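You operate a simulated robot arm through the tools that you are given. There is no shell and no other tool.

Carry out the task below with a simulated two-armed robot. There is one attempt and no reset: what you move stays moved.

## Task
On the top of machine three, fold the grey cloth in half.

It is judged by the outcome, as a careful person would: the job done as asked, and still so three seconds after it is handed in. It fails if anything else is knocked over, pushed out of place, dropped, spilled or broken. Flat cloth is picked up by pressing the open fingertips on it (5 to 10 N) and closing them slowly along it; thin cloth reads only 2 to 8 mm in the jaws.

## Robot
Two 7-joint arms with two-finger grippers on one trunk, on a base that drives. Base frame: it is fixed to the floor where the robot stands at the start and does not move with it; the origin is under the middle of the robot, x ahead of it, y to its left, z up. Units: mm, rad, N and s.
The left shoulder is at the start at [64, 216, 1169], the right one opposite. With the tool pointing down near the work surface each hand reaches from about 280 to 800 mm from the robot's upright axis, wherever it stands, measured 20 degrees to its own side. Places, roughly: top of machine three [600, 200, 900]. Payload 3.18 kg a hand.
Tool frame (each hand has its own): the origin (TCP) lies between the finger pads and is the grasp point; the fingertips stand 30 mm ahead of it; z points along the fingers, y is the line along which they close. Largest opening 144 mm; the body of the gripper starts 103 mm behind the TCP.
Orientation is that of the tool frame in the base frame, as [roll, pitch, yaw] about the fixed x, y, z axes, in that order (R = Rz(yaw) Ry(pitch) Rx(roll)). With the fingers straight down and closing along the base's y, the tool's x points along the base's -x, its y along +y and its z along -z.

## Interface
- The arms move only by the tool arm_command. It takes "left_targets", "right_targets" or both (then of equal length, played together; a hand with none holds still); each is a list of rows, each a list of 6 numbers: the shift along the tool's x, y, z in mm, then the turn, a rotation vector about the tool's x, y, z in rad. In form: [[dx, dy, dz, rx, ry, rz], ...]. A call has 1 to 20 rows; each row shifts and turns the commanded pose from where the row before left it, along the tool's axes as they then stand. "left_claw" and "right_claw" are, for a hand that has rows, the opening, from 0 (shut) to 1 (fully open), set as the call begins (left out, the last holds). A row lasts 0.2 s, in which the tool goes at most 50 mm and 0.15 rad; a call with a longer step from one row to the next is refused whole, and so is a gripper value outside its range. A pose out of reach is approached as far as the arm can. The call stops where the force on the tool passes 40 N (or 10 N more than at its start, if that is more) or the arm is blocked; 0.2 s more then pass. Each finger halts on what it meets, pressing with about 38 N; the grip force reading is that of the motor and also rises with nothing between the fingers. The clock runs only during rows and for 0.2 s after the last one: add rows that do not move to give the fingers time. It gives the time, the measured TCP pose, the force on the tool (base axes), the opening and the grip force at its end, in the units of the frame above (readings bear some noise), with the torque about the TCP (base axes, N m) and any sound that the robot's microphone picked up, and new pictures: "views" is both (left out), scene, wrist or none (wrist: the cameras of the hands that moved).
- Cameras (640 x 400 px; columns grow to the right, rows downward): "scene" is now at [132.1, 37.4, 1343.6]; the picture's right is [0.48, -0.88, 0.00], its down [-0.62, -0.34, -0.71] and it looks along [0.62, 0.34, -0.71] (base axes); focal length 268 px, centre (320, 200). "left" rides on the left gripper at [76, -16, -143] in its tool frame; the picture's right is [0.21, 0.98, 0.00], its down [-0.84, 0.18, -0.51] and it looks along [-0.50, 0.11, 0.86] (tool axes); focal length 218 px, centre (320, 200). "right" rides on the right gripper at [76, 16, -143] in its tool frame; the picture's right is [-0.21, 0.98, 0.00], its down [-0.84, -0.18, -0.51] and it looks along [-0.50, -0.11, 0.86] (tool axes); focal length 218 px, centre (320, 200). There is no depth. A picture from a camera that has moved, and an enlarged one, comes with that camera's place and axes in the base frame and with its lens.
- lift_body(by): slides the trunk up (or, below 0, down) by that many mm; the arms and the scene camera ride with it, the base frame stays. It gives what a move gives, with no picture.
- drive_base(legs): drives the robot by 1 to 6 legs, each [ahead, left, turn to the left] in mm, mm and rad, along the robot's own axes; the way and the turn of a leg run together, so that a leg with both is an arc; at most 1500 mm and 3.142 rad a leg. The arms and the cameras ride along, it lands a little off, and it stops where it bumps. It gives what a move gives, and a new picture of the scene camera.
- head_to(pan, tilt): turns the head with the scene camera to pan (to the left, within 1.396 rad either way) and tilt (down, from -0.506 to 1.204), counted from straight ahead of the robot. It gives what a move gives, and a new picture of the scene camera.
- inspect(camera, box): a new picture of the part [left, top, right, bottom] of that camera's present view, enlarged. No time passes.
- job_done(): hands the job in; it is judged then, once.

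Nothing tells you exact positions but the pictures and the camera data. Unless the task says otherwise, let go and move clear before handing in.

The tools are called by a JSON object that holds its "api" and its "payload". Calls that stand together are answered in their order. arm_command: Moves the arms, as the interface text tells. Its arguments: {"type":"object","properties":{"left_targets":{"type":"array","items":{"type":"array","items":{"type":"number"}}},"left_claw":{"type":"number"},"right_targets":{"type":"array","items":{"type":"array","items":{"type":"number"}}},"right_claw":{"type":"number"},"views":{"type":"string","enum":["both","scene","wrist","none"]}},"required":[]} The other tools are called the same way: lift_body (by) slides the trunk up or down; drive_base (legs) drives the base; head_to (pan, tilt) turns the head that bears the scene camera; inspect (camera, box) takes an enlarged picture of a part of a camera's view; job_done () hands the job in.

At the start:

```text
t: 0.0
left_eef_pos: [352.9, 227.5, 1087.2]
left_tcp_rot: [-3.141, -0.001, -3.14]
left_contact_force: [-0.1, 0.4, 0.5]
left_torque: [-0.01, -0.01, 0.02]
left_grip_width: 144.0
left_grip_force: 0.2
right_eef_pos: [417.8, -40.6, 1051.4]
right_tcp_rot: [-3.14, -0.001, -3.141]
right_contact_force: [-0.5, -0.7, -0.6]
right_torque: [0.03, 0.0, 0.0]
right_grip_width: 143.7
right_grip_force: 0.1
trunk travel left (down, up): [-250.0, 119.0]
robot x, y, heading: [2.9, -0.2, 0.003]
head pan, tilt: [0.499, 0.787]
```

scene: 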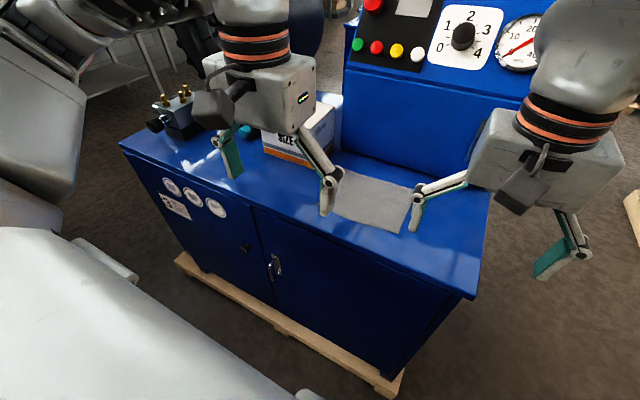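
right: 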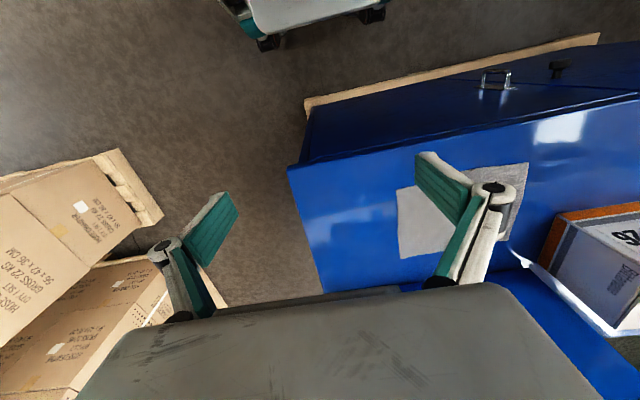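
left: 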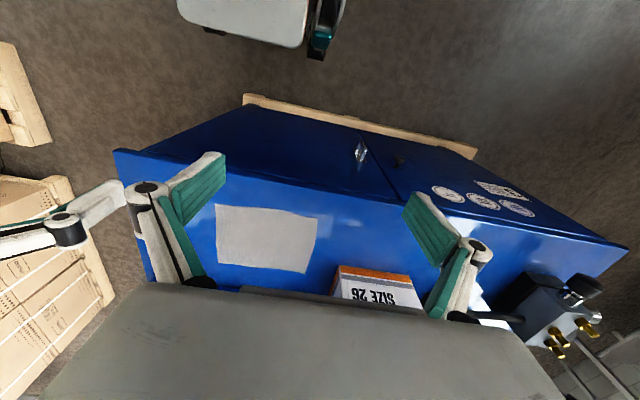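

I see the grey cloth lying flat on the blue machine top, with a box to its left and a control panel behind it. I put it at roughly x 510–665, y 75–262. First I'll take closer looks to fix its corners and its surroundings.

{"api": "inspect", "payload": {"camera": "left", "box": [180, 160, 460, 335]}}

{"api": "inspect", "payload": {"camera": "scene", "box": [220, 80, 500, 300]}}

{"api": "inspect", "payload": {"camera": "right", "box": [360, 100, 640, 300]}}

```text
2.29 times, centred on (320, 248) of left
camera zoom: at [275.2, 209.9, 1230.6], right [-0.21, 0.98, 0.0], down [0.84, 0.18, 0.51], along [0.5, 0.11, -0.86], focal length 499 px, centre (320, 91)
```

zoom: 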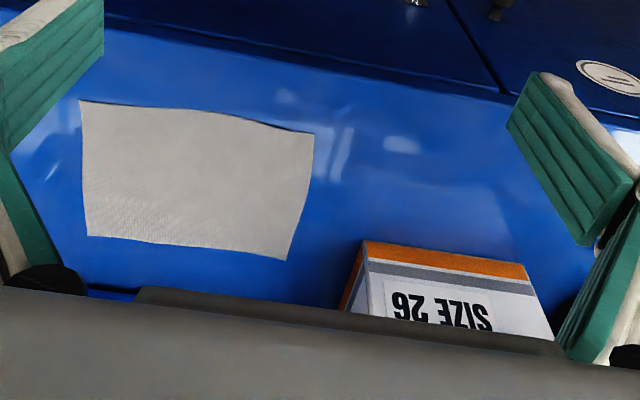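

```text
1.82 times, centred on (360, 190) of scene
camera zoom: at [132.1, 37.4, 1343.6], right [0.48, -0.88, 0.0], down [-0.62, -0.34, -0.71], along [0.62, 0.34, -0.71], focal length 488 px, centre (247, 218)
```

zoom: 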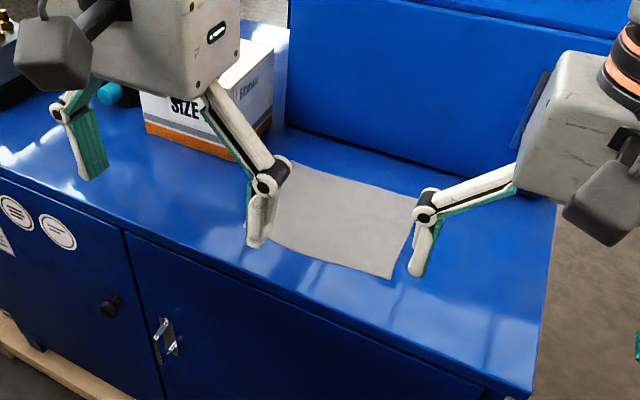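

```text
2.00 times, centred on (500, 200) of right
camera zoom: at [339.8, -23.7, 1191.9], right [0.21, 0.98, 0.0], down [0.84, -0.18, 0.51], along [0.5, -0.11, -0.86], focal length 436 px, centre (-40, 200)
```

zoom: 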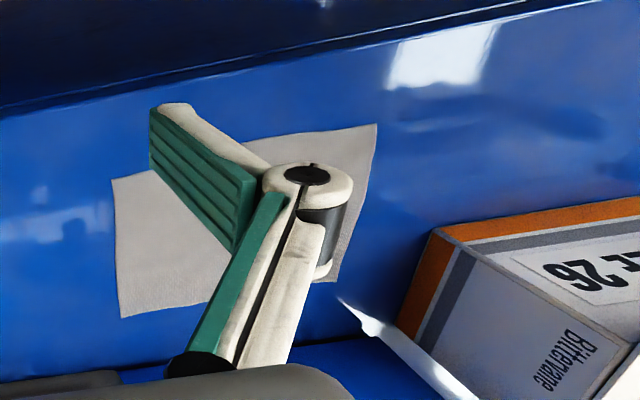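

The cloth is on a surface at about z = 878. Its corners are near A(530,62), B(523,259), C(684,264) and D(690,65), so it measures about 160 x 198 mm. The box sits at y > 335 and the panel wall is at about x = 760. Next I'll look left and down to see whether the base can move sideways, then look back at the top.

{"api": "head_to", "payload": {"pan": 1.3, "tilt": 0.9}}

{"api": "head_to", "payload": {"pan": 0.3, "tilt": 0.75}}

```text
t: 1.1
left_eef_pos: [352.3, 226.6, 1088.0]
left_tcp_rot: [-3.14, -0.002, -3.141]
left_contact_force: [0.4, -0.9, 0.5]
left_torque: [0.0, -0.04, 0.0]
left_grip_width: 144.1
left_grip_force: 0.1
right_eef_pos: [417.1, -40.6, 1050.6]
right_tcp_rot: [3.141, -0.001, -3.14]
right_contact_force: [0.4, 0.7, 0.6]
right_torque: [0.01, -0.01, -0.02]
right_grip_width: 143.8
right_grip_force: 0.0
trunk travel left (down, up): [-250.0, 119.0]
robot x, y, heading: [1.4, -0.1, -0.0]
head pan, tilt: [1.3, 0.901]
camera scene: at [81.0, 71.2, 1334.6], right [0.96, -0.27, 0.0], down [-0.21, -0.76, -0.62], along [0.17, 0.6, -0.78], focal length 268 px, centre (320, 200)
```

scene: 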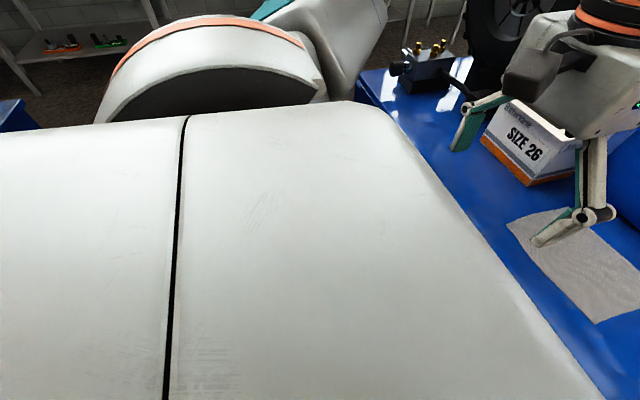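

```text
t: 2.4
left_eef_pos: [351.5, 226.6, 1088.6]
left_tcp_rot: [3.141, -0.002, -3.139]
left_contact_force: [0.0, -0.7, -0.5]
left_torque: [-0.02, 0.01, 0.0]
left_grip_width: 143.9
left_grip_force: 0.0
right_eef_pos: [416.4, -40.5, 1050.1]
right_tcp_rot: [-3.141, 0.001, -3.141]
right_contact_force: [-0.2, 0.0, -0.4]
right_torque: [-0.03, 0.02, 0.01]
right_grip_width: 143.9
right_grip_force: 0.1
trunk travel left (down, up): [-250.0, 119.0]
robot x, y, heading: [1.0, 1.9, 0.003]
head pan, tilt: [0.3, 0.75]
camera scene: at [139.9, 23.1, 1346.5], right [0.3, -0.96, 0.0], down [-0.65, -0.2, -0.73], along [0.7, 0.22, -0.68], focal length 268 px, centre (320, 200)
```

scene: 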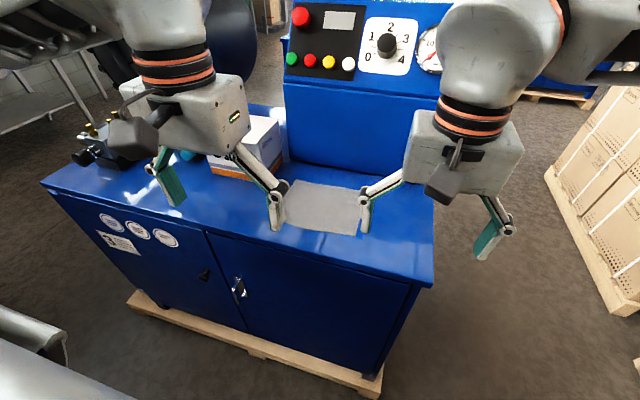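

The floor to the left is hidden by the robot's own body, so I won't drive sideways. Turning about 0.25 rad left on the spot will put the cloth squarely between both arms.

{"api": "drive_base", "payload": {"legs": [[0, 0, 0.25]]}}

{"api": "head_to", "payload": {"pan": 0.0, "tilt": 0.85}}

{"api": "inspect", "payload": {"camera": "scene", "box": [180, 60, 460, 235]}}

```text
t: 3.7
left_eef_pos: [284.7, 305.5, 1087.9]
left_tcp_rot: [-3.139, -0.003, -2.892]
left_contact_force: [-0.5, -1.1, 0.2]
left_torque: [-0.04, -0.03, 0.02]
left_grip_width: 144.0
left_grip_force: 0.1
right_eef_pos: [413.6, 64.0, 1050.0]
right_tcp_rot: [-3.141, 0.0, -2.895]
right_contact_force: [-0.5, 0.3, -0.7]
right_torque: [-0.03, 0.0, -0.02]
right_grip_width: 144.1
right_grip_force: 0.0
trunk travel left (down, up): [-250.0, 119.0]
robot x, y, heading: [-3.0, -1.2, 0.25]
head pan, tilt: [0.3, 0.75]
camera scene: at [129.4, 57.3, 1346.5], right [0.52, -0.85, 0.0], down [-0.58, -0.36, -0.73], along [0.62, 0.38, -0.68], focal length 268 px, centre (320, 200)
```

scene: 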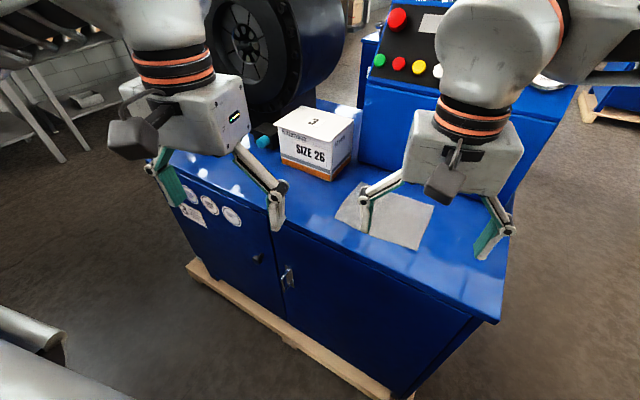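

```text
t: 4.5
left_eef_pos: [285.7, 305.7, 1089.3]
left_tcp_rot: [-3.139, -0.003, -2.892]
left_contact_force: [0.3, 0.0, 0.3]
left_torque: [0.0, 0.0, -0.01]
left_grip_width: 144.1
left_grip_force: 0.0
right_eef_pos: [415.5, 63.1, 1050.6]
right_tcp_rot: [-3.141, 0.0, -2.894]
right_contact_force: [0.1, 0.5, 0.8]
right_torque: [0.0, -0.01, 0.02]
right_grip_width: 143.9
right_grip_force: 0.1
trunk travel left (down, up): [-250.0, 119.0]
robot x, y, heading: [-0.1, -0.9, 0.247]
head pan, tilt: [0.0, 0.85]
camera scene: at [134.7, 32.9, 1338.5], right [0.25, -0.97, 0.0], down [-0.73, -0.18, -0.66], along [0.64, 0.16, -0.75], focal length 268 px, centre (320, 200)
```

scene: 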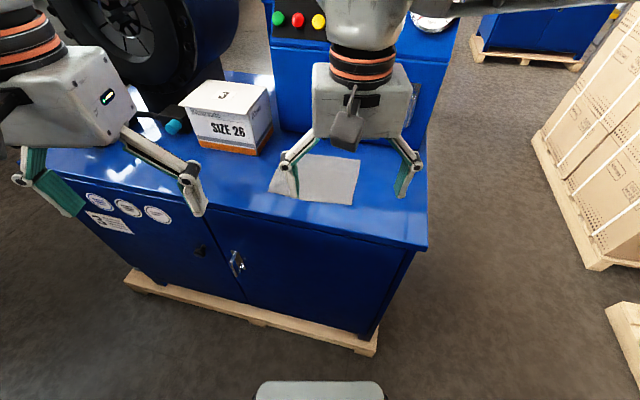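

```text
2.29 times, centred on (320, 148) of scene
camera zoom: at [134.7, 32.9, 1338.5], right [0.25, -0.97, 0.0], down [-0.73, -0.18, -0.66], along [0.64, 0.16, -0.75], focal length 613 px, centre (320, 320)
```

zoom: 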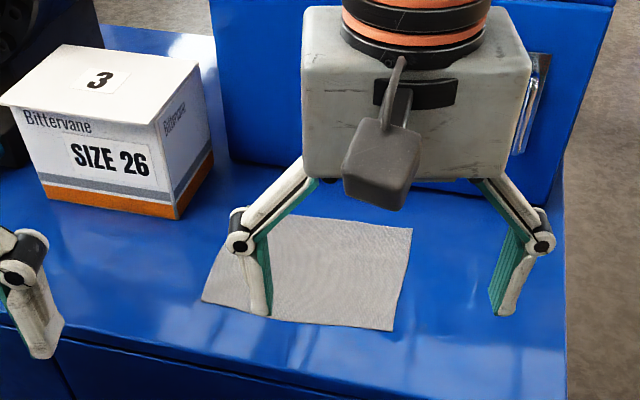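

The panel wall is at about x = 780 and the top of the machine is clear on the right side. Before planning the grips I'll check how thick the gripper housing is.

{"api": "inspect", "payload": {"camera": "scene", "box": [0, 0, 240, 220]}}

{"api": "inspect", "payload": {"camera": "left", "box": [0, 0, 640, 400]}}

```text
1.82 times, centred on (120, 110) of scene
camera zoom: at [134.7, 32.9, 1338.5], right [0.25, -0.97, 0.0], down [-0.73, -0.18, -0.66], along [0.64, 0.16, -0.75], focal length 488 px, centre (684, 364)
```

zoom: 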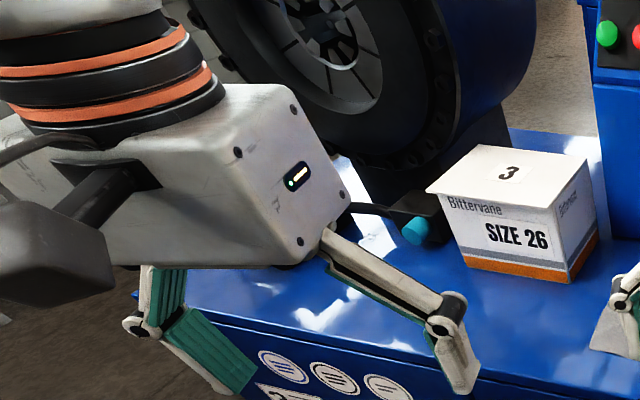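

```text
1.00 times, centred on (320, 200) of left (not enlarged: the box is as wide or as high as the picture)
camera zoom: at [215.1, 271.2, 1230.6], right [-0.44, 0.9, 0.0], down [0.77, 0.38, 0.51], along [0.45, 0.22, -0.86], focal length 218 px, centre (320, 200)
```

zoom: 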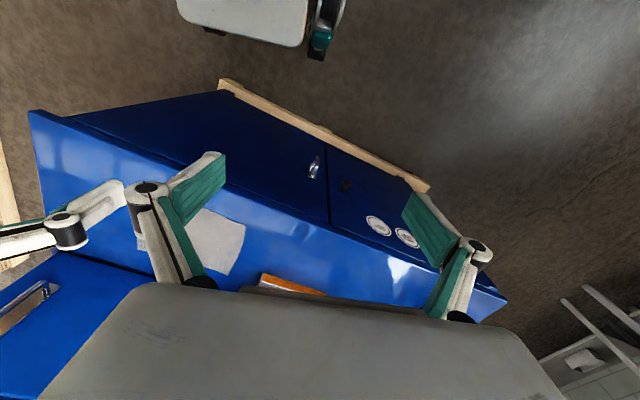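

The housing is about 75 x 146 mm, so I'll have both grippers close along x (perpendicular to the front edge) with their cameras facing outward. That keeps the hands from colliding. I'll rotate both hands in place and narrow the fingers to about 30 mm.

{"api": "arm_command", "payload": {"left_targets": [[0, 0, 0, 0, 0, 0.1488], [0, 0, 0, 0, 0, 0.1488], [0, 0, 0, 0, 0, 0.1488], [0, 0, 0, 0, 0, 0.1488], [0, 0, 0, 0, 0, 0.1488], [0, 0, 0, 0, 0, 0.1488], [0, 0, 0, 0, 0, 0.1488], [0, 0, 0, 0, 0, 0.1488], [0, 0, 0, 0, 0, 0.1488], [0, 0, 0, 0, 0, 0.1488], [0, 0, 0, 0, 0, 0.1488], [0, 0, 0, 0, 0, 0.1488]], "right_targets": [[0, 0, 0, 0, 0, -0.1132], [0, 0, 0, 0, 0, -0.1132], [0, 0, 0, 0, 0, -0.1132], [0, 0, 0, 0, 0, -0.1132], [0, 0, 0, 0, 0, -0.1132], [0, 0, 0, 0, 0, -0.1132], [0, 0, 0, 0, 0, -0.1132], [0, 0, 0, 0, 0, -0.1132], [0, 0, 0, 0, 0, -0.1132], [0, 0, 0, 0, 0, -0.1132], [0, 0, 0, 0, 0, -0.1132], [0, 0, 0, 0, 0, -0.1132]], "left_claw": 0.21, "right_claw": 0.21, "views": "both"}}

```text
t: 7.1
left_eef_pos: [263.2, 287.1, 1066.8]
left_tcp_rot: [3.13, 0.022, 2.591]
left_contact_force: [-0.2, 0.8, 0.0]
left_torque: [0.03, 0.02, -0.01]
left_grip_width: 30.3
left_grip_force: 0.1
left hand out of reach, approached as far as the arm can: row 5, 6, 7, 8, 9, 10, 11, 12
right_eef_pos: [415.5, 62.1, 1049.3]
right_tcp_rot: [-3.142, 0.001, -2.043]
right_contact_force: [-0.1, -1.0, -0.2]
right_torque: [-0.01, 0.0, 0.03]
right_grip_width: 30.5
right_grip_force: 0.0
right hand out of reach, approached as far as the arm can: row 8, 9, 10, 11, 12
trunk travel left (down, up): [-250.0, 119.0]
robot x, y, heading: [-2.2, -1.9, 0.249]
head pan, tilt: [0.0, 0.85]
camera scene: at [134.9, 32.4, 1338.5], right [0.25, -0.97, 0.0], down [-0.73, -0.18, -0.66], along [0.64, 0.16, -0.75], focal length 268 px, centre (320, 200)
camera right: at [364.5, 2.3, 1191.9], right [-0.78, 0.63, 0.0], down [0.54, 0.67, 0.51], along [0.32, 0.39, -0.86], focal length 218 px, centre (320, 200)
camera left: at [185.7, 312.5, 1208.2], right [0.33, 0.94, 0.01], down [0.8, -0.29, 0.53], along [0.5, -0.17, -0.85], focal length 218 px, centre (320, 200)
```

scene: 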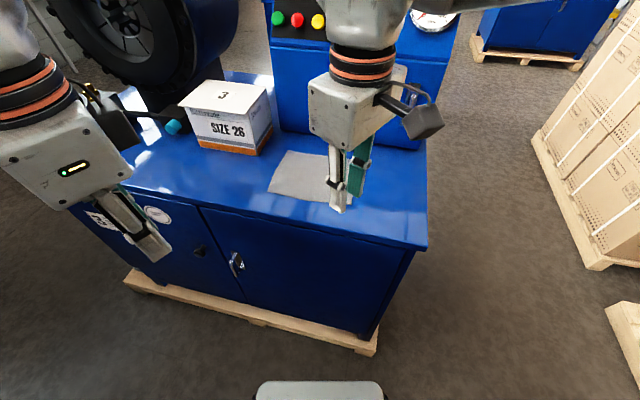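
right: 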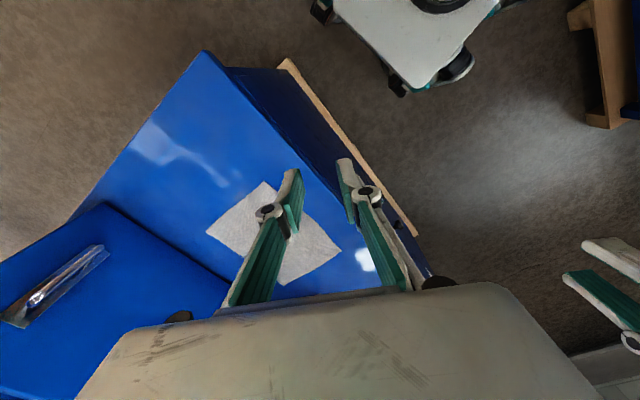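
left: 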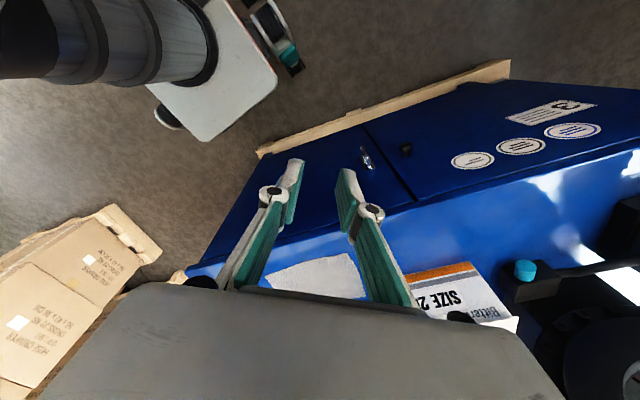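

Both hands hit a wrist limit at about 48° of outward yaw here. I'll test a small step to see how the commanded pose behaves and whether the yaw opens up further out.

{"api": "arm_command", "payload": {"left_targets": [[0, 45, 0, 0, 0, 0], [0, 45, 0, 0, 0, 0]], "right_targets": [[0, -30, 0, 0, 0, 0], [0, -30, 0, 0, 0, 0]], "views": "none"}}

```text
t: 7.7
left_eef_pos: [263.3, 287.9, 1068.3]
left_tcp_rot: [3.129, 0.022, 2.592]
left_contact_force: [0.2, 0.2, 0.1]
left_torque: [0.0, -0.01, -0.02]
left_grip_width: 30.5
left_grip_force: 0.1
left hand out of reach, approached as far as the arm can: row 1, 2
right_eef_pos: [422.9, 58.2, 1049.0]
right_tcp_rot: [3.141, 0.0, -2.044]
right_contact_force: [0.6, -0.1, -1.2]
right_torque: [-0.01, -0.01, 0.01]
right_grip_width: 30.3
right_grip_force: 0.1
right hand out of reach, approached as far as the arm can: row 1, 2
trunk travel left (down, up): [-250.0, 119.0]
robot x, y, heading: [-2.3, -1.3, 0.246]
head pan, tilt: [0.0, 0.85]
```

{"api": "arm_command", "payload": {"left_targets": [[0, 0, 0, 0, 0, -0.14], [0, 0, 0, 0, 0, -0.14], [0, 0, 0, 0, 0, -0.14], [0, 0, 0, 0, 0, -0.14], [0, 0, 0, 0, 0, -0.14], [0, 0, 0, 0, 0, -0.14], [0, 0, 0, 0, 0, -0.14]], "right_targets": [[0, 0, 0, 0, 0, 0.09], [0, 0, 0, 0, 0, 0.09], [0, 0, 0, 0, 0, 0.09], [0, 0, 0, 0, 0, 0.09], [0, 0, 0, 0, 0, 0.09], [0, 0, 0, 0, 0, 0.09], [0, 0, 0, 0, 0, 0.09]], "views": "none"}}

```text
t: 9.3
left_eef_pos: [263.5, 284.8, 1067.8]
left_tcp_rot: [-3.129, 0.023, -2.709]
left_contact_force: [0.9, 0.0, 0.1]
left_torque: [0.0, 0.02, -0.02]
left_grip_width: 30.3
left_grip_force: 0.1
right_eef_pos: [423.1, 56.7, 1050.1]
right_tcp_rot: [-3.141, 0.0, -2.676]
right_contact_force: [-0.6, -0.5, -0.1]
right_torque: [0.02, 0.01, 0.0]
right_grip_width: 30.6
right_grip_force: 0.1
trunk travel left (down, up): [-250.0, 119.0]
robot x, y, heading: [-1.3, -0.7, 0.247]
head pan, tilt: [0.0, 0.85]
```

Commands clip to the reached pose, so I can continue from here. Next I'll move both hands out above the cloth's front corners, keeping them apart, and test the yaw range there.

{"api": "arm_command", "payload": {"left_targets": [[-31.4, -17.8, 6, 0, 0, 0], [-31.4, -17.8, 6, 0, 0, 0], [-31.4, -17.8, 6, 0, 0, 0], [-31.4, -17.8, 6, 0, 0, 0], [-31.4, -17.8, 6, 0, 0, 0], [-31.4, -17.8, 6, 0, 0, 0], [-31.4, -17.8, 6, 0, 0, 0], [-31.4, -17.8, 6, 0, 0, 0]], "right_targets": [[-14.5, -8.2, 3.75, 0, 0, 0], [-14.5, -8.2, 3.75, 0, 0, 0], [-14.5, -8.2, 3.75, 0, 0, 0], [-14.5, -8.2, 3.75, 0, 0, 0], [-14.5, -8.2, 3.75, 0, 0, 0], [-14.5, -8.2, 3.75, 0, 0, 0], [-14.5, -8.2, 3.75, 0, 0, 0], [-14.5, -8.2, 3.75, 0, 0, 0]], "views": "scene"}}

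```text
t: 11.1
left_eef_pos: [552.0, 263.2, 1027.9]
left_tcp_rot: [-3.132, 0.02, -2.711]
left_contact_force: [-0.4, -0.2, 0.6]
left_torque: [-0.01, 0.04, 0.0]
left_grip_width: 30.4
left_grip_force: 0.0
right_eef_pos: [557.6, 46.6, 1018.9]
right_tcp_rot: [3.14, -0.001, -2.675]
right_contact_force: [-0.1, 1.2, -0.8]
right_torque: [0.01, 0.04, -0.01]
right_grip_width: 30.2
right_grip_force: 0.2
trunk travel left (down, up): [-250.0, 119.0]
robot x, y, heading: [3.2, 5.0, 0.25]
head pan, tilt: [0.0, 0.85]
camera scene: at [136.0, 32.2, 1338.3], right [0.25, -0.97, 0.0], down [-0.73, -0.18, -0.66], along [0.64, 0.16, -0.75], focal length 268 px, centre (320, 200)
```

scene: 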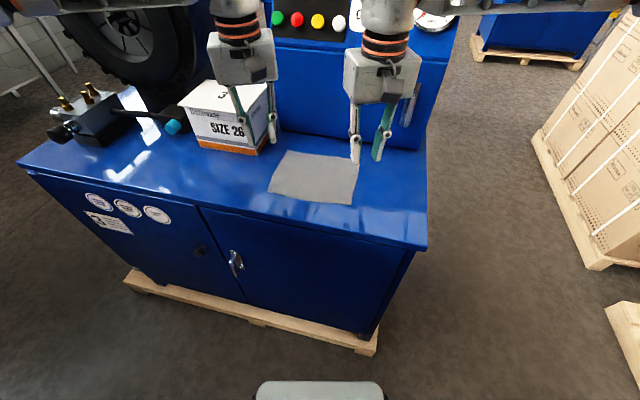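

{"api": "arm_command", "payload": {"left_targets": [[0, 0, 0, 0, 0, 0.14], [0, 0, 0, 0, 0, 0.14], [0, 0, 0, 0, 0, 0.14], [0, 0, 0, 0, 0, 0.14], [0, 0, 0, 0, 0, 0.14], [0, 0, 0, 0, 0, 0.14], [0, 0, 0, 0, 0, 0.14], [0, 0, 0, 0, 0, 0.14]], "right_targets": [[0, 0, 0, 0, 0, -0.14], [0, 0, 0, 0, 0, -0.14], [0, 0, 0, 0, 0, -0.14], [0, 0, 0, 0, 0, -0.14], [0, 0, 0, 0, 0, -0.14], [0, 0, 0, 0, 0, -0.14], [0, 0, 0, 0, 0, -0.14], [0, 0, 0, 0, 0, -0.14]], "views": "none"}}

```text
t: 12.9
left_eef_pos: [550.4, 263.8, 1027.6]
left_tcp_rot: [3.141, 0.024, 3.083]
left_contact_force: [0.3, 0.4, 0.1]
left_torque: [0.01, 0.03, 0.03]
left_grip_width: 30.4
left_grip_force: 0.1
left hand out of reach, approached as far as the arm can: row 4, 5, 6, 7, 8
right_eef_pos: [557.7, 48.3, 1020.8]
right_tcp_rot: [3.14, -0.002, -2.395]
right_contact_force: [-0.3, 1.7, -0.5]
right_torque: [-0.02, 0.0, 0.02]
right_grip_width: 30.4
right_grip_force: 0.1
right hand out of reach, approached as far as the arm can: row 3, 4, 5, 6, 7, 8
trunk travel left (down, up): [-250.0, 119.0]
robot x, y, heading: [-2.2, -3.1, 0.253]
head pan, tilt: [0.0, 0.85]
```

The yaw range shrinks further out, so I'll use a different grip: both tools with fingers closing along y, nearly parallel, about 158 mm apart at the front corners. Turning the base back right a little gives the left wrist more room.

{"api": "drive_base", "payload": {"legs": [[0, 0, -0.15]]}}

{"api": "head_to", "payload": {"pan": 0.15, "tilt": 0.8}}

```text
t: 13.9
left_eef_pos: [584.4, 174.8, 1028.7]
left_tcp_rot: [-3.141, 0.026, 2.928]
left_contact_force: [0.4, 0.2, 0.6]
left_torque: [0.01, 0.01, 0.04]
left_grip_width: 30.1
left_grip_force: 0.1
right_eef_pos: [556.7, -36.5, 1020.2]
right_tcp_rot: [-3.142, 0.0, -2.548]
right_contact_force: [0.2, -0.6, 0.1]
right_torque: [0.0, 0.02, 0.01]
right_grip_width: 30.4
right_grip_force: 0.0
trunk travel left (down, up): [-250.0, 119.0]
robot x, y, heading: [-2.7, -1.2, 0.092]
head pan, tilt: [0.0, 0.85]
camera scene: at [138.3, 11.2, 1338.5], right [0.09, -1.0, 0.0], down [-0.75, -0.07, -0.66], along [0.66, 0.06, -0.75], focal length 268 px, centre (320, 200)
```

scene: 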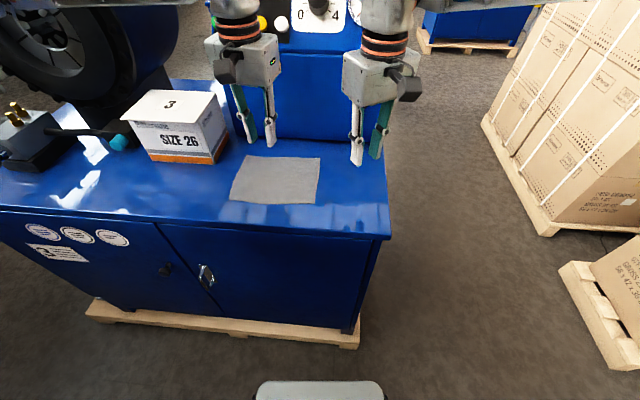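

```text
t: 14.6
left_eef_pos: [585.3, 175.2, 1027.9]
left_tcp_rot: [3.141, 0.024, 2.928]
left_contact_force: [-0.8, 0.1, 0.1]
left_torque: [-0.02, 0.02, 0.04]
left_grip_width: 30.0
left_grip_force: 0.2
right_eef_pos: [558.2, -35.4, 1021.7]
right_tcp_rot: [3.141, 0.002, -2.546]
right_contact_force: [-0.8, 0.1, -0.2]
right_torque: [0.01, 0.01, 0.0]
right_grip_width: 30.3
right_grip_force: 0.0
trunk travel left (down, up): [-250.0, 119.0]
robot x, y, heading: [-1.7, 1.1, 0.093]
head pan, tilt: [0.15, 0.799]
camera scene: at [138.8, 24.0, 1342.5], right [0.24, -0.97, 0.0], down [-0.7, -0.17, -0.7], along [0.68, 0.17, -0.72], focal length 268 px, centre (320, 200)
```

scene: 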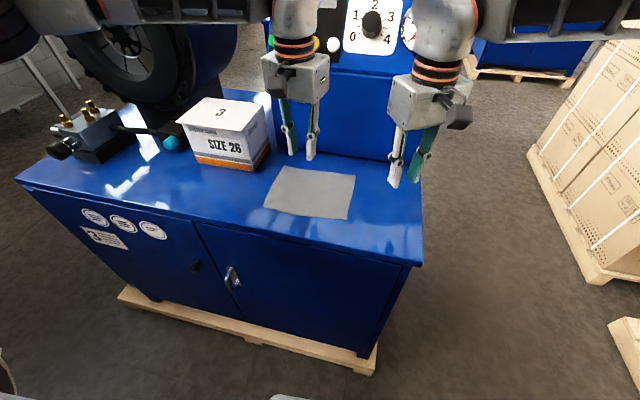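

The cloth is now unobstructed, so I'll enlarge it to measure its corners precisely.

{"api": "inspect", "payload": {"camera": "scene", "box": [250, 140, 378, 220]}}

{"api": "inspect", "payload": {"camera": "left", "box": [0, 0, 640, 400]}}

{"api": "inspect", "payload": {"camera": "right", "box": [0, 0, 640, 400]}}

```text
5.00 times, centred on (314, 180) of scene
camera zoom: at [138.8, 24.0, 1342.5], right [0.24, -0.97, 0.0], down [-0.7, -0.17, -0.7], along [0.68, 0.17, -0.72], focal length 1341 px, centre (350, 300)
```

zoom: 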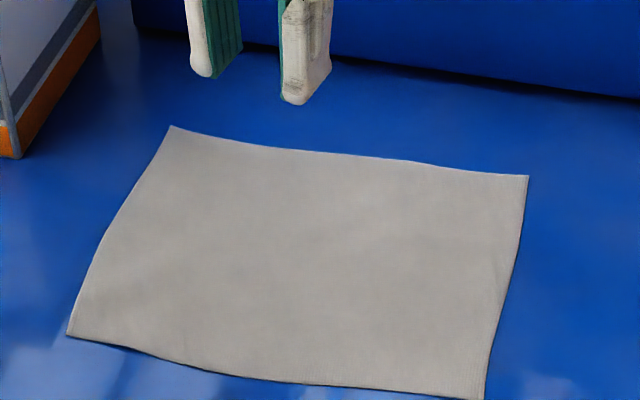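

```text
1.00 times, centred on (320, 200) of left (not enlarged: the box is as wide or as high as the picture)
camera zoom: at [502.2, 176.3, 1167.5], right [0.0, 1.0, -0.01], down [0.85, 0.0, 0.53], along [0.53, -0.01, -0.85], focal length 218 px, centre (320, 200)
```

zoom: 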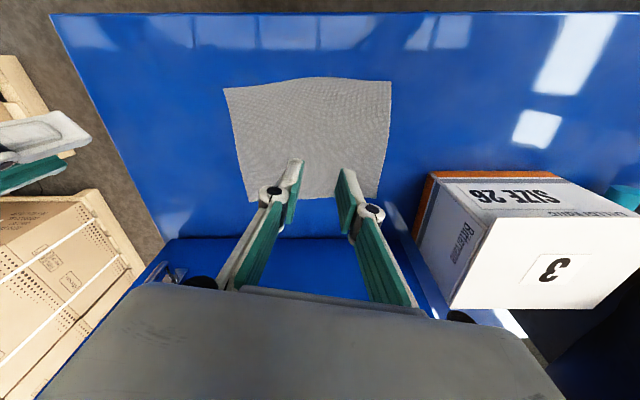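

```text
1.00 times, centred on (320, 200) of right (not enlarged: the box is as wide or as high as the picture)
camera zoom: at [484.2, -65.0, 1162.5], right [-0.37, 0.93, 0.0], down [0.8, 0.32, 0.51], along [0.47, 0.19, -0.86], focal length 218 px, centre (320, 200)
```

zoom: 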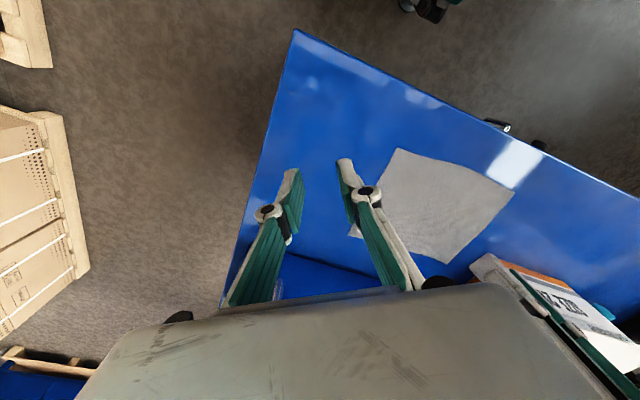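

My corner estimates agree across the cameras: A≈(529,61), B≈(523,258). I'll align both hands to the front edge and hover about 60 mm above the two front corners.

{"api": "arm_command", "payload": {"left_targets": [[0, 0, 0, 0, 0.006, -0.0608], [0, 0, 0, 0, 0.006, -0.0608], [0, 0, 0, 0, 0.006, -0.0608], [0, 0, 0, 0, 0.006, -0.0608], [12.5, 17.3, 14.5, 0, 0, 0], [12.5, 17.3, 14.5, 0, 0, 0], [12.5, 17.3, 14.5, 0, 0, 0], [12.5, 17.3, 14.5, 0, 0, 0]], "right_targets": [[0, 0, 0, 0, 0, 0.1415], [0, 0, 0, 0, 0, 0.1415], [0, 0, 0, 0, 0, 0.1415], [0, 0, 0, 0, 0, 0.1415], [3.9, 28, 13, 0, 0, 0], [3.9, 28, 13, 0, 0, 0], [3.9, 28, 13, 0, 0, 0], [3.9, 28, 13, 0, 0, 0]], "left_claw": 0.125, "right_claw": 0.125, "views": "both"}}

```text
t: 16.4
left_eef_pos: [532.3, 247.0, 969.2]
left_tcp_rot: [-3.138, 0.002, -3.109]
left_contact_force: [-0.4, 0.7, 0.1]
left_torque: [0.0, 0.04, -0.02]
left_grip_width: 17.7
left_grip_force: 0.3
right_eef_pos: [539.2, 76.3, 969.3]
right_tcp_rot: [3.141, 0.0, -3.113]
right_contact_force: [0.3, 0.4, -0.5]
right_torque: [-0.06, 0.01, -0.02]
right_grip_width: 18.2
right_grip_force: 0.0
trunk travel left (down, up): [-250.0, 119.0]
robot x, y, heading: [-2.2, -2.1, 0.098]
head pan, tilt: [0.15, 0.799]
camera scene: at [138.7, 25.3, 1342.5], right [0.24, -0.97, 0.0], down [-0.7, -0.17, -0.7], along [0.68, 0.17, -0.72], focal length 268 px, centre (320, 200)
camera right: at [460.7, 91.2, 1110.2], right [0.18, 0.98, 0.0], down [0.85, -0.16, 0.51], along [0.5, -0.09, -0.86], focal length 218 px, centre (320, 200)
camera left: at [455.4, 227.5, 1110.9], right [-0.24, 0.97, 0.0], down [0.84, 0.21, 0.51], along [0.49, 0.12, -0.86], focal length 218 px, centre (320, 200)
```

scene: 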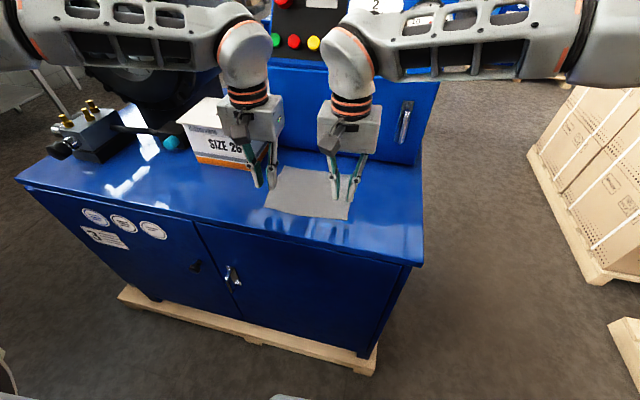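
right: 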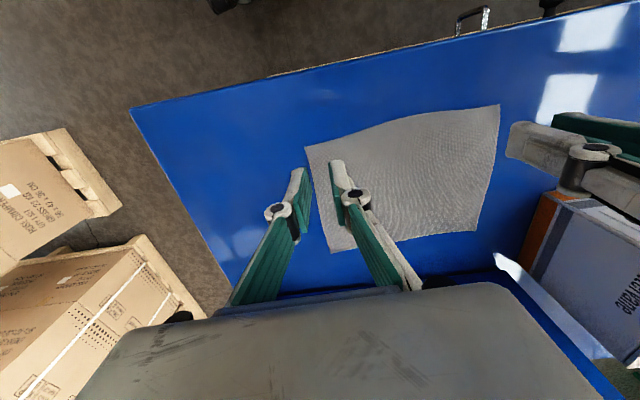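
left: 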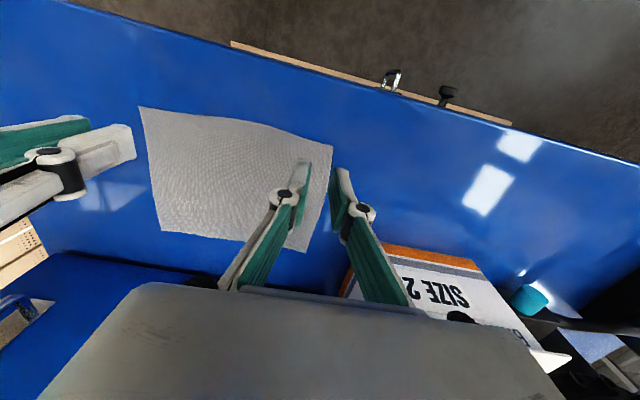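

Corner estimates are now A≈(527,62) and B≈(520.5,258). I'll shift to the grip centres and descend until the fingertips are about 10 mm above the cloth.

{"api": "arm_command", "payload": {"left_targets": [[-1.45, -8.5, 5, 0, 0, 0], [0, 0, 15, 0, 0, 0], [0, 0, 15, 0, 0, 0], [0, 0, 15, 0, 0, 0]], "right_targets": [[-0.95, 5.2, 5, 0, 0, 0], [0, 0, 15, 0, 0, 0], [0, 0, 15, 0, 0, 0], [0, 0, 15, 0, 0, 0]], "views": "both"}}

```text
t: 17.4
left_eef_pos: [534.6, 236.4, 919.2]
left_tcp_rot: [-3.138, -0.001, -3.113]
left_contact_force: [-0.2, 0.4, -0.2]
left_torque: [-0.01, 0.03, -0.05]
left_grip_width: 18.0
left_grip_force: 0.0
right_eef_pos: [539.9, 80.4, 919.7]
right_tcp_rot: [-3.141, -0.001, -3.113]
right_contact_force: [0.2, 0.1, 0.0]
right_torque: [0.04, 0.0, 0.0]
right_grip_width: 18.2
right_grip_force: 0.0
trunk travel left (down, up): [-250.0, 119.0]
robot x, y, heading: [0.3, 0.1, 0.091]
head pan, tilt: [0.15, 0.799]
camera scene: at [139.2, 24.0, 1342.4], right [0.24, -0.97, 0.0], down [-0.7, -0.17, -0.7], along [0.68, 0.17, -0.72], focal length 268 px, centre (320, 200)
camera right: at [461.6, 94.8, 1060.2], right [0.18, 0.98, 0.0], down [0.85, -0.16, 0.51], along [0.5, -0.09, -0.86], focal length 218 px, centre (320, 200)
camera left: at [457.6, 217.1, 1060.5], right [-0.24, 0.97, 0.0], down [0.84, 0.21, 0.51], along [0.49, 0.12, -0.86], focal length 218 px, centre (320, 200)
```

scene: 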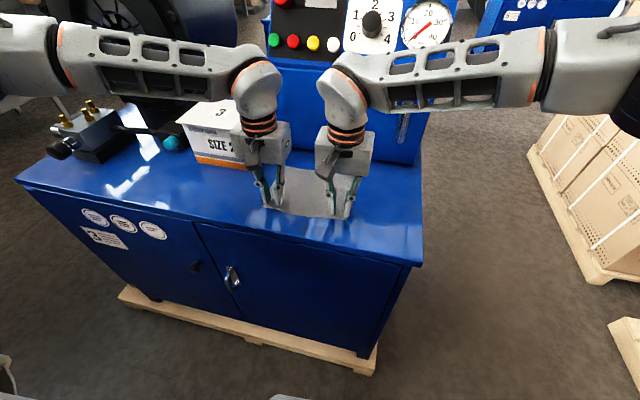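
right: 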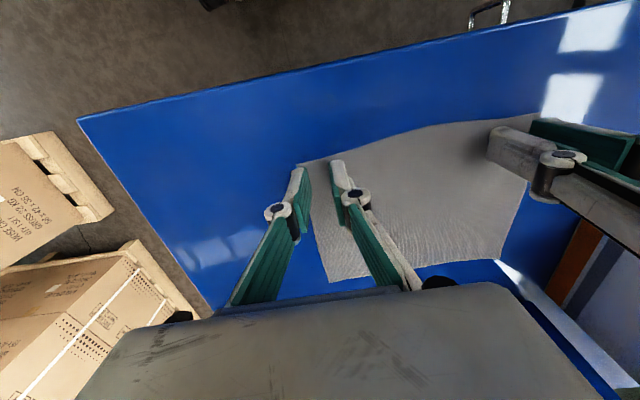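
left: 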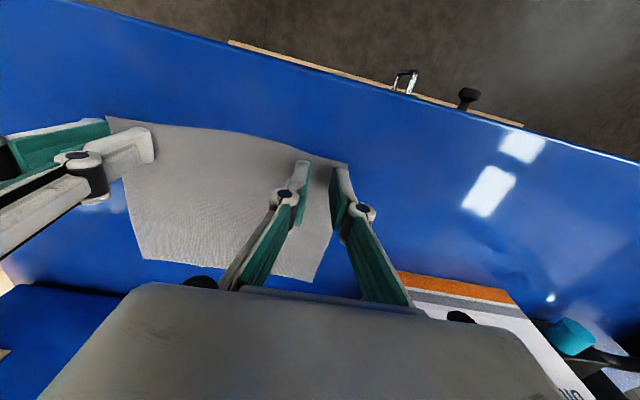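

{"api": "inspect", "payload": {"camera": "right", "box": [250, 120, 410, 220]}}

{"api": "inspect", "payload": {"camera": "left", "box": [250, 120, 410, 220]}}

{"api": "inspect", "payload": {"camera": "scene", "box": [230, 120, 390, 220]}}

```text
4.00 times, centred on (330, 170) of right
camera zoom: at [461.6, 94.8, 1060.2], right [0.18, 0.98, 0.0], down [0.85, -0.16, 0.51], along [0.5, -0.09, -0.86], focal length 873 px, centre (280, 320)
```

zoom: 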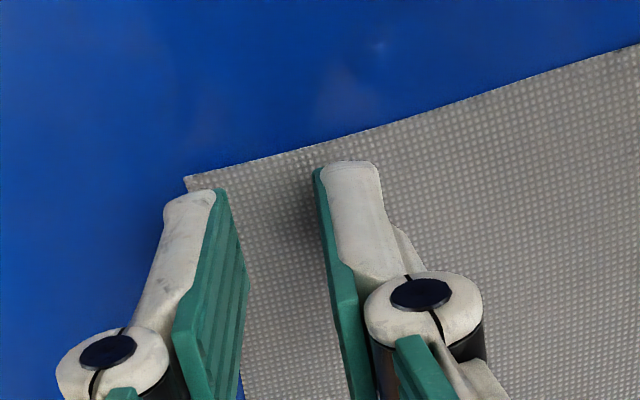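

```text
4.00 times, centred on (330, 170) of left
camera zoom: at [457.6, 217.1, 1060.5], right [-0.24, 0.97, 0.0], down [0.84, 0.21, 0.51], along [0.49, 0.12, -0.86], focal length 873 px, centre (280, 320)
```

zoom: 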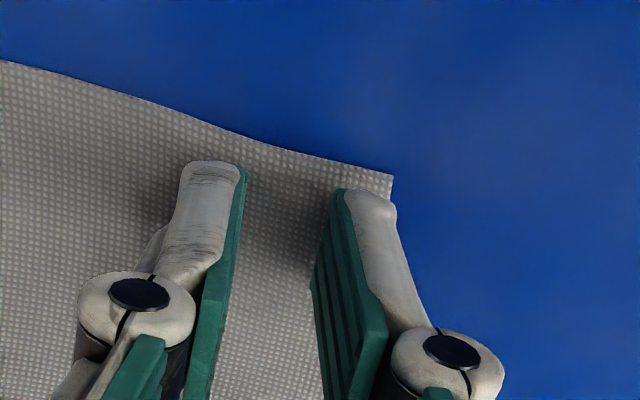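

```text
4.00 times, centred on (310, 170) of scene
camera zoom: at [139.2, 24.0, 1342.4], right [0.24, -0.97, 0.0], down [-0.7, -0.17, -0.7], along [0.68, 0.17, -0.72], focal length 1073 px, centre (360, 320)
```

zoom: 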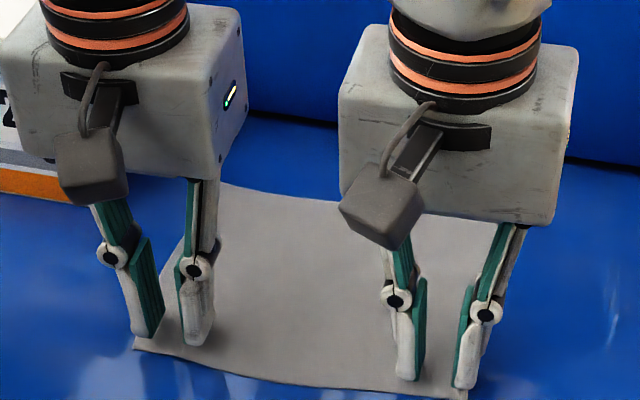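

Both grippers sit right over the front corners. I'll lower them gently, in small steps, until I feel 5–10 N.

{"api": "arm_command", "payload": {"left_targets": [[0, 0, 4, 0, 0, 0], [0, 0, 4, 0, 0, 0]], "right_targets": [[0, 0, 4, 0, 0, 0], [0, 0, 4, 0, 0, 0]], "views": "none"}}

{"api": "arm_command", "payload": {"left_targets": [[0, 0, 2, 0, 0, 0]], "right_targets": [[0, 0, 2, 0, 0, 0]], "views": "none"}}

```text
t: 18.0
left_eef_pos: [534.8, 235.2, 911.7]
left_tcp_rot: [-3.139, 0.001, -3.11]
left_contact_force: [0.2, 0.3, 0.6]
left_torque: [0.02, -0.03, 0.02]
left_grip_width: 18.0
left_grip_force: 0.0
right_eef_pos: [540.1, 79.9, 910.6]
right_tcp_rot: [3.141, 0.001, -3.114]
right_contact_force: [-0.1, -0.5, 0.1]
right_torque: [0.0, 0.0, 0.02]
right_grip_width: 18.1
right_grip_force: 0.0
trunk travel left (down, up): [-250.0, 119.0]
robot x, y, heading: [2.2, -1.6, 0.096]
head pan, tilt: [0.15, 0.799]
```

```text
t: 18.4
left_eef_pos: [534.5, 235.6, 909.9]
left_tcp_rot: [-3.137, 0.001, -3.109]
left_contact_force: [-0.1, 0.6, 1.8]
left_torque: [0.07, -0.02, 0.01]
left_grip_width: 17.8
left_grip_force: 0.1
right_eef_pos: [538.8, 80.5, 909.1]
right_tcp_rot: [3.141, 0.001, -3.116]
right_contact_force: [-0.5, -1.1, 5.0]
right_torque: [-0.01, 0.01, -0.05]
right_grip_width: 17.7
right_grip_force: 0.0
trunk travel left (down, up): [-250.0, 119.0]
robot x, y, heading: [-1.1, 0.2, 0.096]
head pan, tilt: [0.15, 0.799]
```

{"api": "arm_command", "payload": {"left_targets": [[0, 0, 1.0, 0, 0, 0], [0, 0, 0, 0, 0, 0]], "right_targets": [[0, 0, 0.5, 0, 0, 0], [0, 0, 0, 0, 0, 0]], "views": "none"}}

```text
t: 19.0
left_eef_pos: [534.0, 233.4, 909.6]
left_tcp_rot: [-3.139, 0.003, -3.108]
left_contact_force: [0.1, 2.2, 10.5]
left_torque: [0.19, 0.04, -0.03]
left_grip_width: 18.0
left_grip_force: 0.1
right_eef_pos: [539.1, 80.7, 910.9]
right_tcp_rot: [3.139, 0.004, -3.115]
right_contact_force: [1.4, -1.9, 9.4]
right_torque: [-0.11, -0.01, -0.03]
right_grip_width: 17.6
right_grip_force: 0.1
trunk travel left (down, up): [-250.0, 119.0]
robot x, y, heading: [0.3, -2.2, 0.093]
head pan, tilt: [0.15, 0.799]
```

Both hands press with about 10 N, with the outer fingers carrying most of it. I'll level them slightly, then start closing in small steps.

{"api": "arm_command", "payload": {"left_targets": [[0, 0, -0.3, -0.013, 0, 0], [0, 0, 0, 0, 0, 0]], "right_targets": [[0, 0, -0.2, 0.007, 0, 0], [0, 0, 0, 0, 0, 0]], "views": "none"}}

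{"api": "arm_command", "payload": {"left_targets": [[0, 0, 0, 0, 0, 0]], "right_targets": [[0, 0, 0, 0, 0, 0]], "left_claw": 0.1, "right_claw": 0.1, "views": "none"}}

```text
t: 19.6
left_eef_pos: [535.1, 234.3, 909.8]
left_tcp_rot: [3.133, 0.004, -3.113]
left_contact_force: [1.9, -1.6, 12.9]
left_torque: [-0.22, -0.02, 0.03]
left_grip_width: 16.9
left_grip_force: 0.1
right_eef_pos: [539.3, 80.8, 909.7]
right_tcp_rot: [-3.137, 0.002, -3.113]
right_contact_force: [1.8, 0.5, 11.8]
right_torque: [0.16, -0.04, 0.01]
right_grip_width: 17.4
right_grip_force: 0.1
trunk travel left (down, up): [-250.0, 119.0]
robot x, y, heading: [2.8, -1.8, 0.096]
head pan, tilt: [0.15, 0.799]
```

```text
t: 20.0
left_eef_pos: [534.2, 234.8, 908.4]
left_tcp_rot: [3.132, 0.004, -3.111]
left_contact_force: [-0.7, 0.6, 12.9]
left_torque: [-0.09, 0.04, 0.01]
left_grip_width: 12.3
left_grip_force: 0.1
right_eef_pos: [538.0, 80.9, 908.0]
right_tcp_rot: [-3.136, 0.001, -3.112]
right_contact_force: [-0.1, -0.3, 10.7]
right_torque: [0.08, 0.04, 0.03]
right_grip_width: 12.0
right_grip_force: 0.1
trunk travel left (down, up): [-250.0, 119.0]
robot x, y, heading: [-1.2, 2.8, 0.095]
head pan, tilt: [0.15, 0.799]
```

{"api": "arm_command", "payload": {"left_targets": [[0, 0, -0.3, 0.003, 0, 0]], "right_targets": [[0, 0, -0.2, -0.002, 0, 0]], "left_claw": 0.075, "right_claw": 0.075, "views": "wrist"}}

```text
t: 20.4
left_eef_pos: [531.9, 235.0, 909.1]
left_tcp_rot: [3.135, 0.002, -3.109]
left_contact_force: [-0.9, -0.3, 6.6]
left_torque: [-0.05, 0.0, 0.05]
left_grip_width: 9.9
left_grip_force: 0.1
right_eef_pos: [537.9, 80.5, 908.2]
right_tcp_rot: [-3.137, 0.002, -3.112]
right_contact_force: [-1.7, 1.2, 12.8]
right_torque: [0.1, 0.12, 0.0]
right_grip_width: 10.6
right_grip_force: 0.0
trunk travel left (down, up): [-250.0, 119.0]
robot x, y, heading: [3.6, 3.5, 0.096]
head pan, tilt: [0.15, 0.799]
camera right: at [460.5, 96.2, 1050.8], right [0.18, 0.98, 0.0], down [0.85, -0.15, 0.51], along [0.5, -0.1, -0.86], focal length 218 px, centre (320, 200)
camera left: at [456.3, 214.4, 1051.1], right [-0.24, 0.97, 0.01], down [0.84, 0.2, 0.51], along [0.49, 0.13, -0.86], focal length 218 px, centre (320, 200)
```

right: 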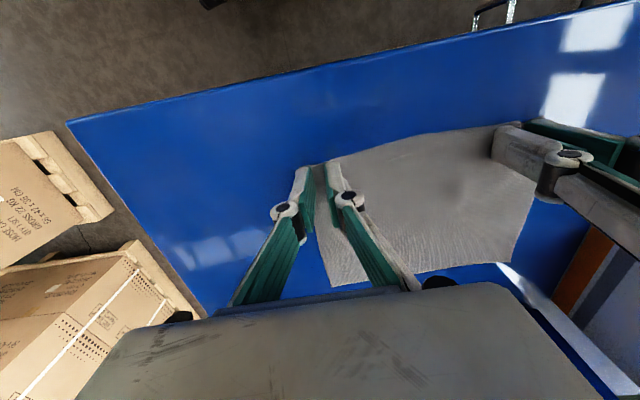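
left: 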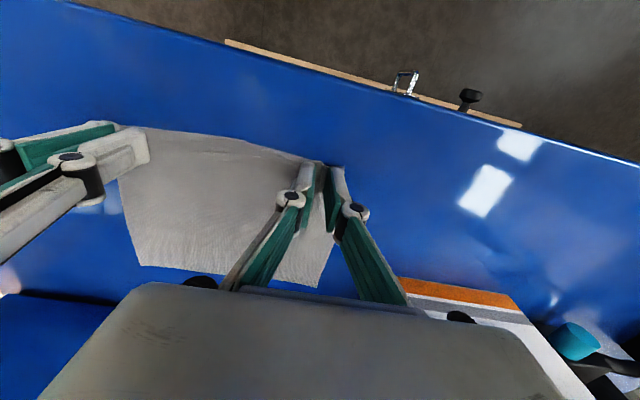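

{"api": "inspect", "payload": {"camera": "right", "box": [270, 140, 366, 200]}}

{"api": "inspect", "payload": {"camera": "left", "box": [270, 140, 366, 200]}}

```text
6.67 times, centred on (318, 170) of right
camera zoom: at [460.5, 96.2, 1050.8], right [0.18, 0.98, 0.0], down [0.85, -0.15, 0.51], along [0.5, -0.1, -0.86], focal length 1455 px, centre (333, 400)
```

zoom: 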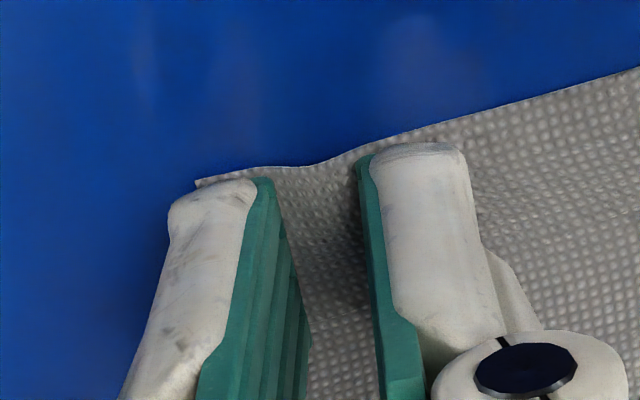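

```text
6.67 times, centred on (318, 170) of left
camera zoom: at [456.3, 214.4, 1051.1], right [-0.24, 0.97, 0.01], down [0.84, 0.2, 0.51], along [0.49, 0.13, -0.86], focal length 1455 px, centre (333, 400)
```

zoom: 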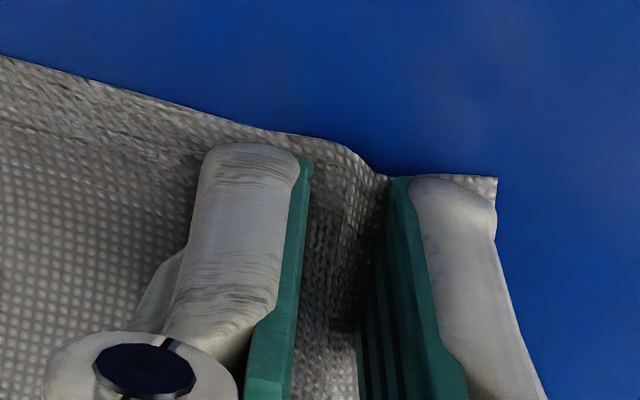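

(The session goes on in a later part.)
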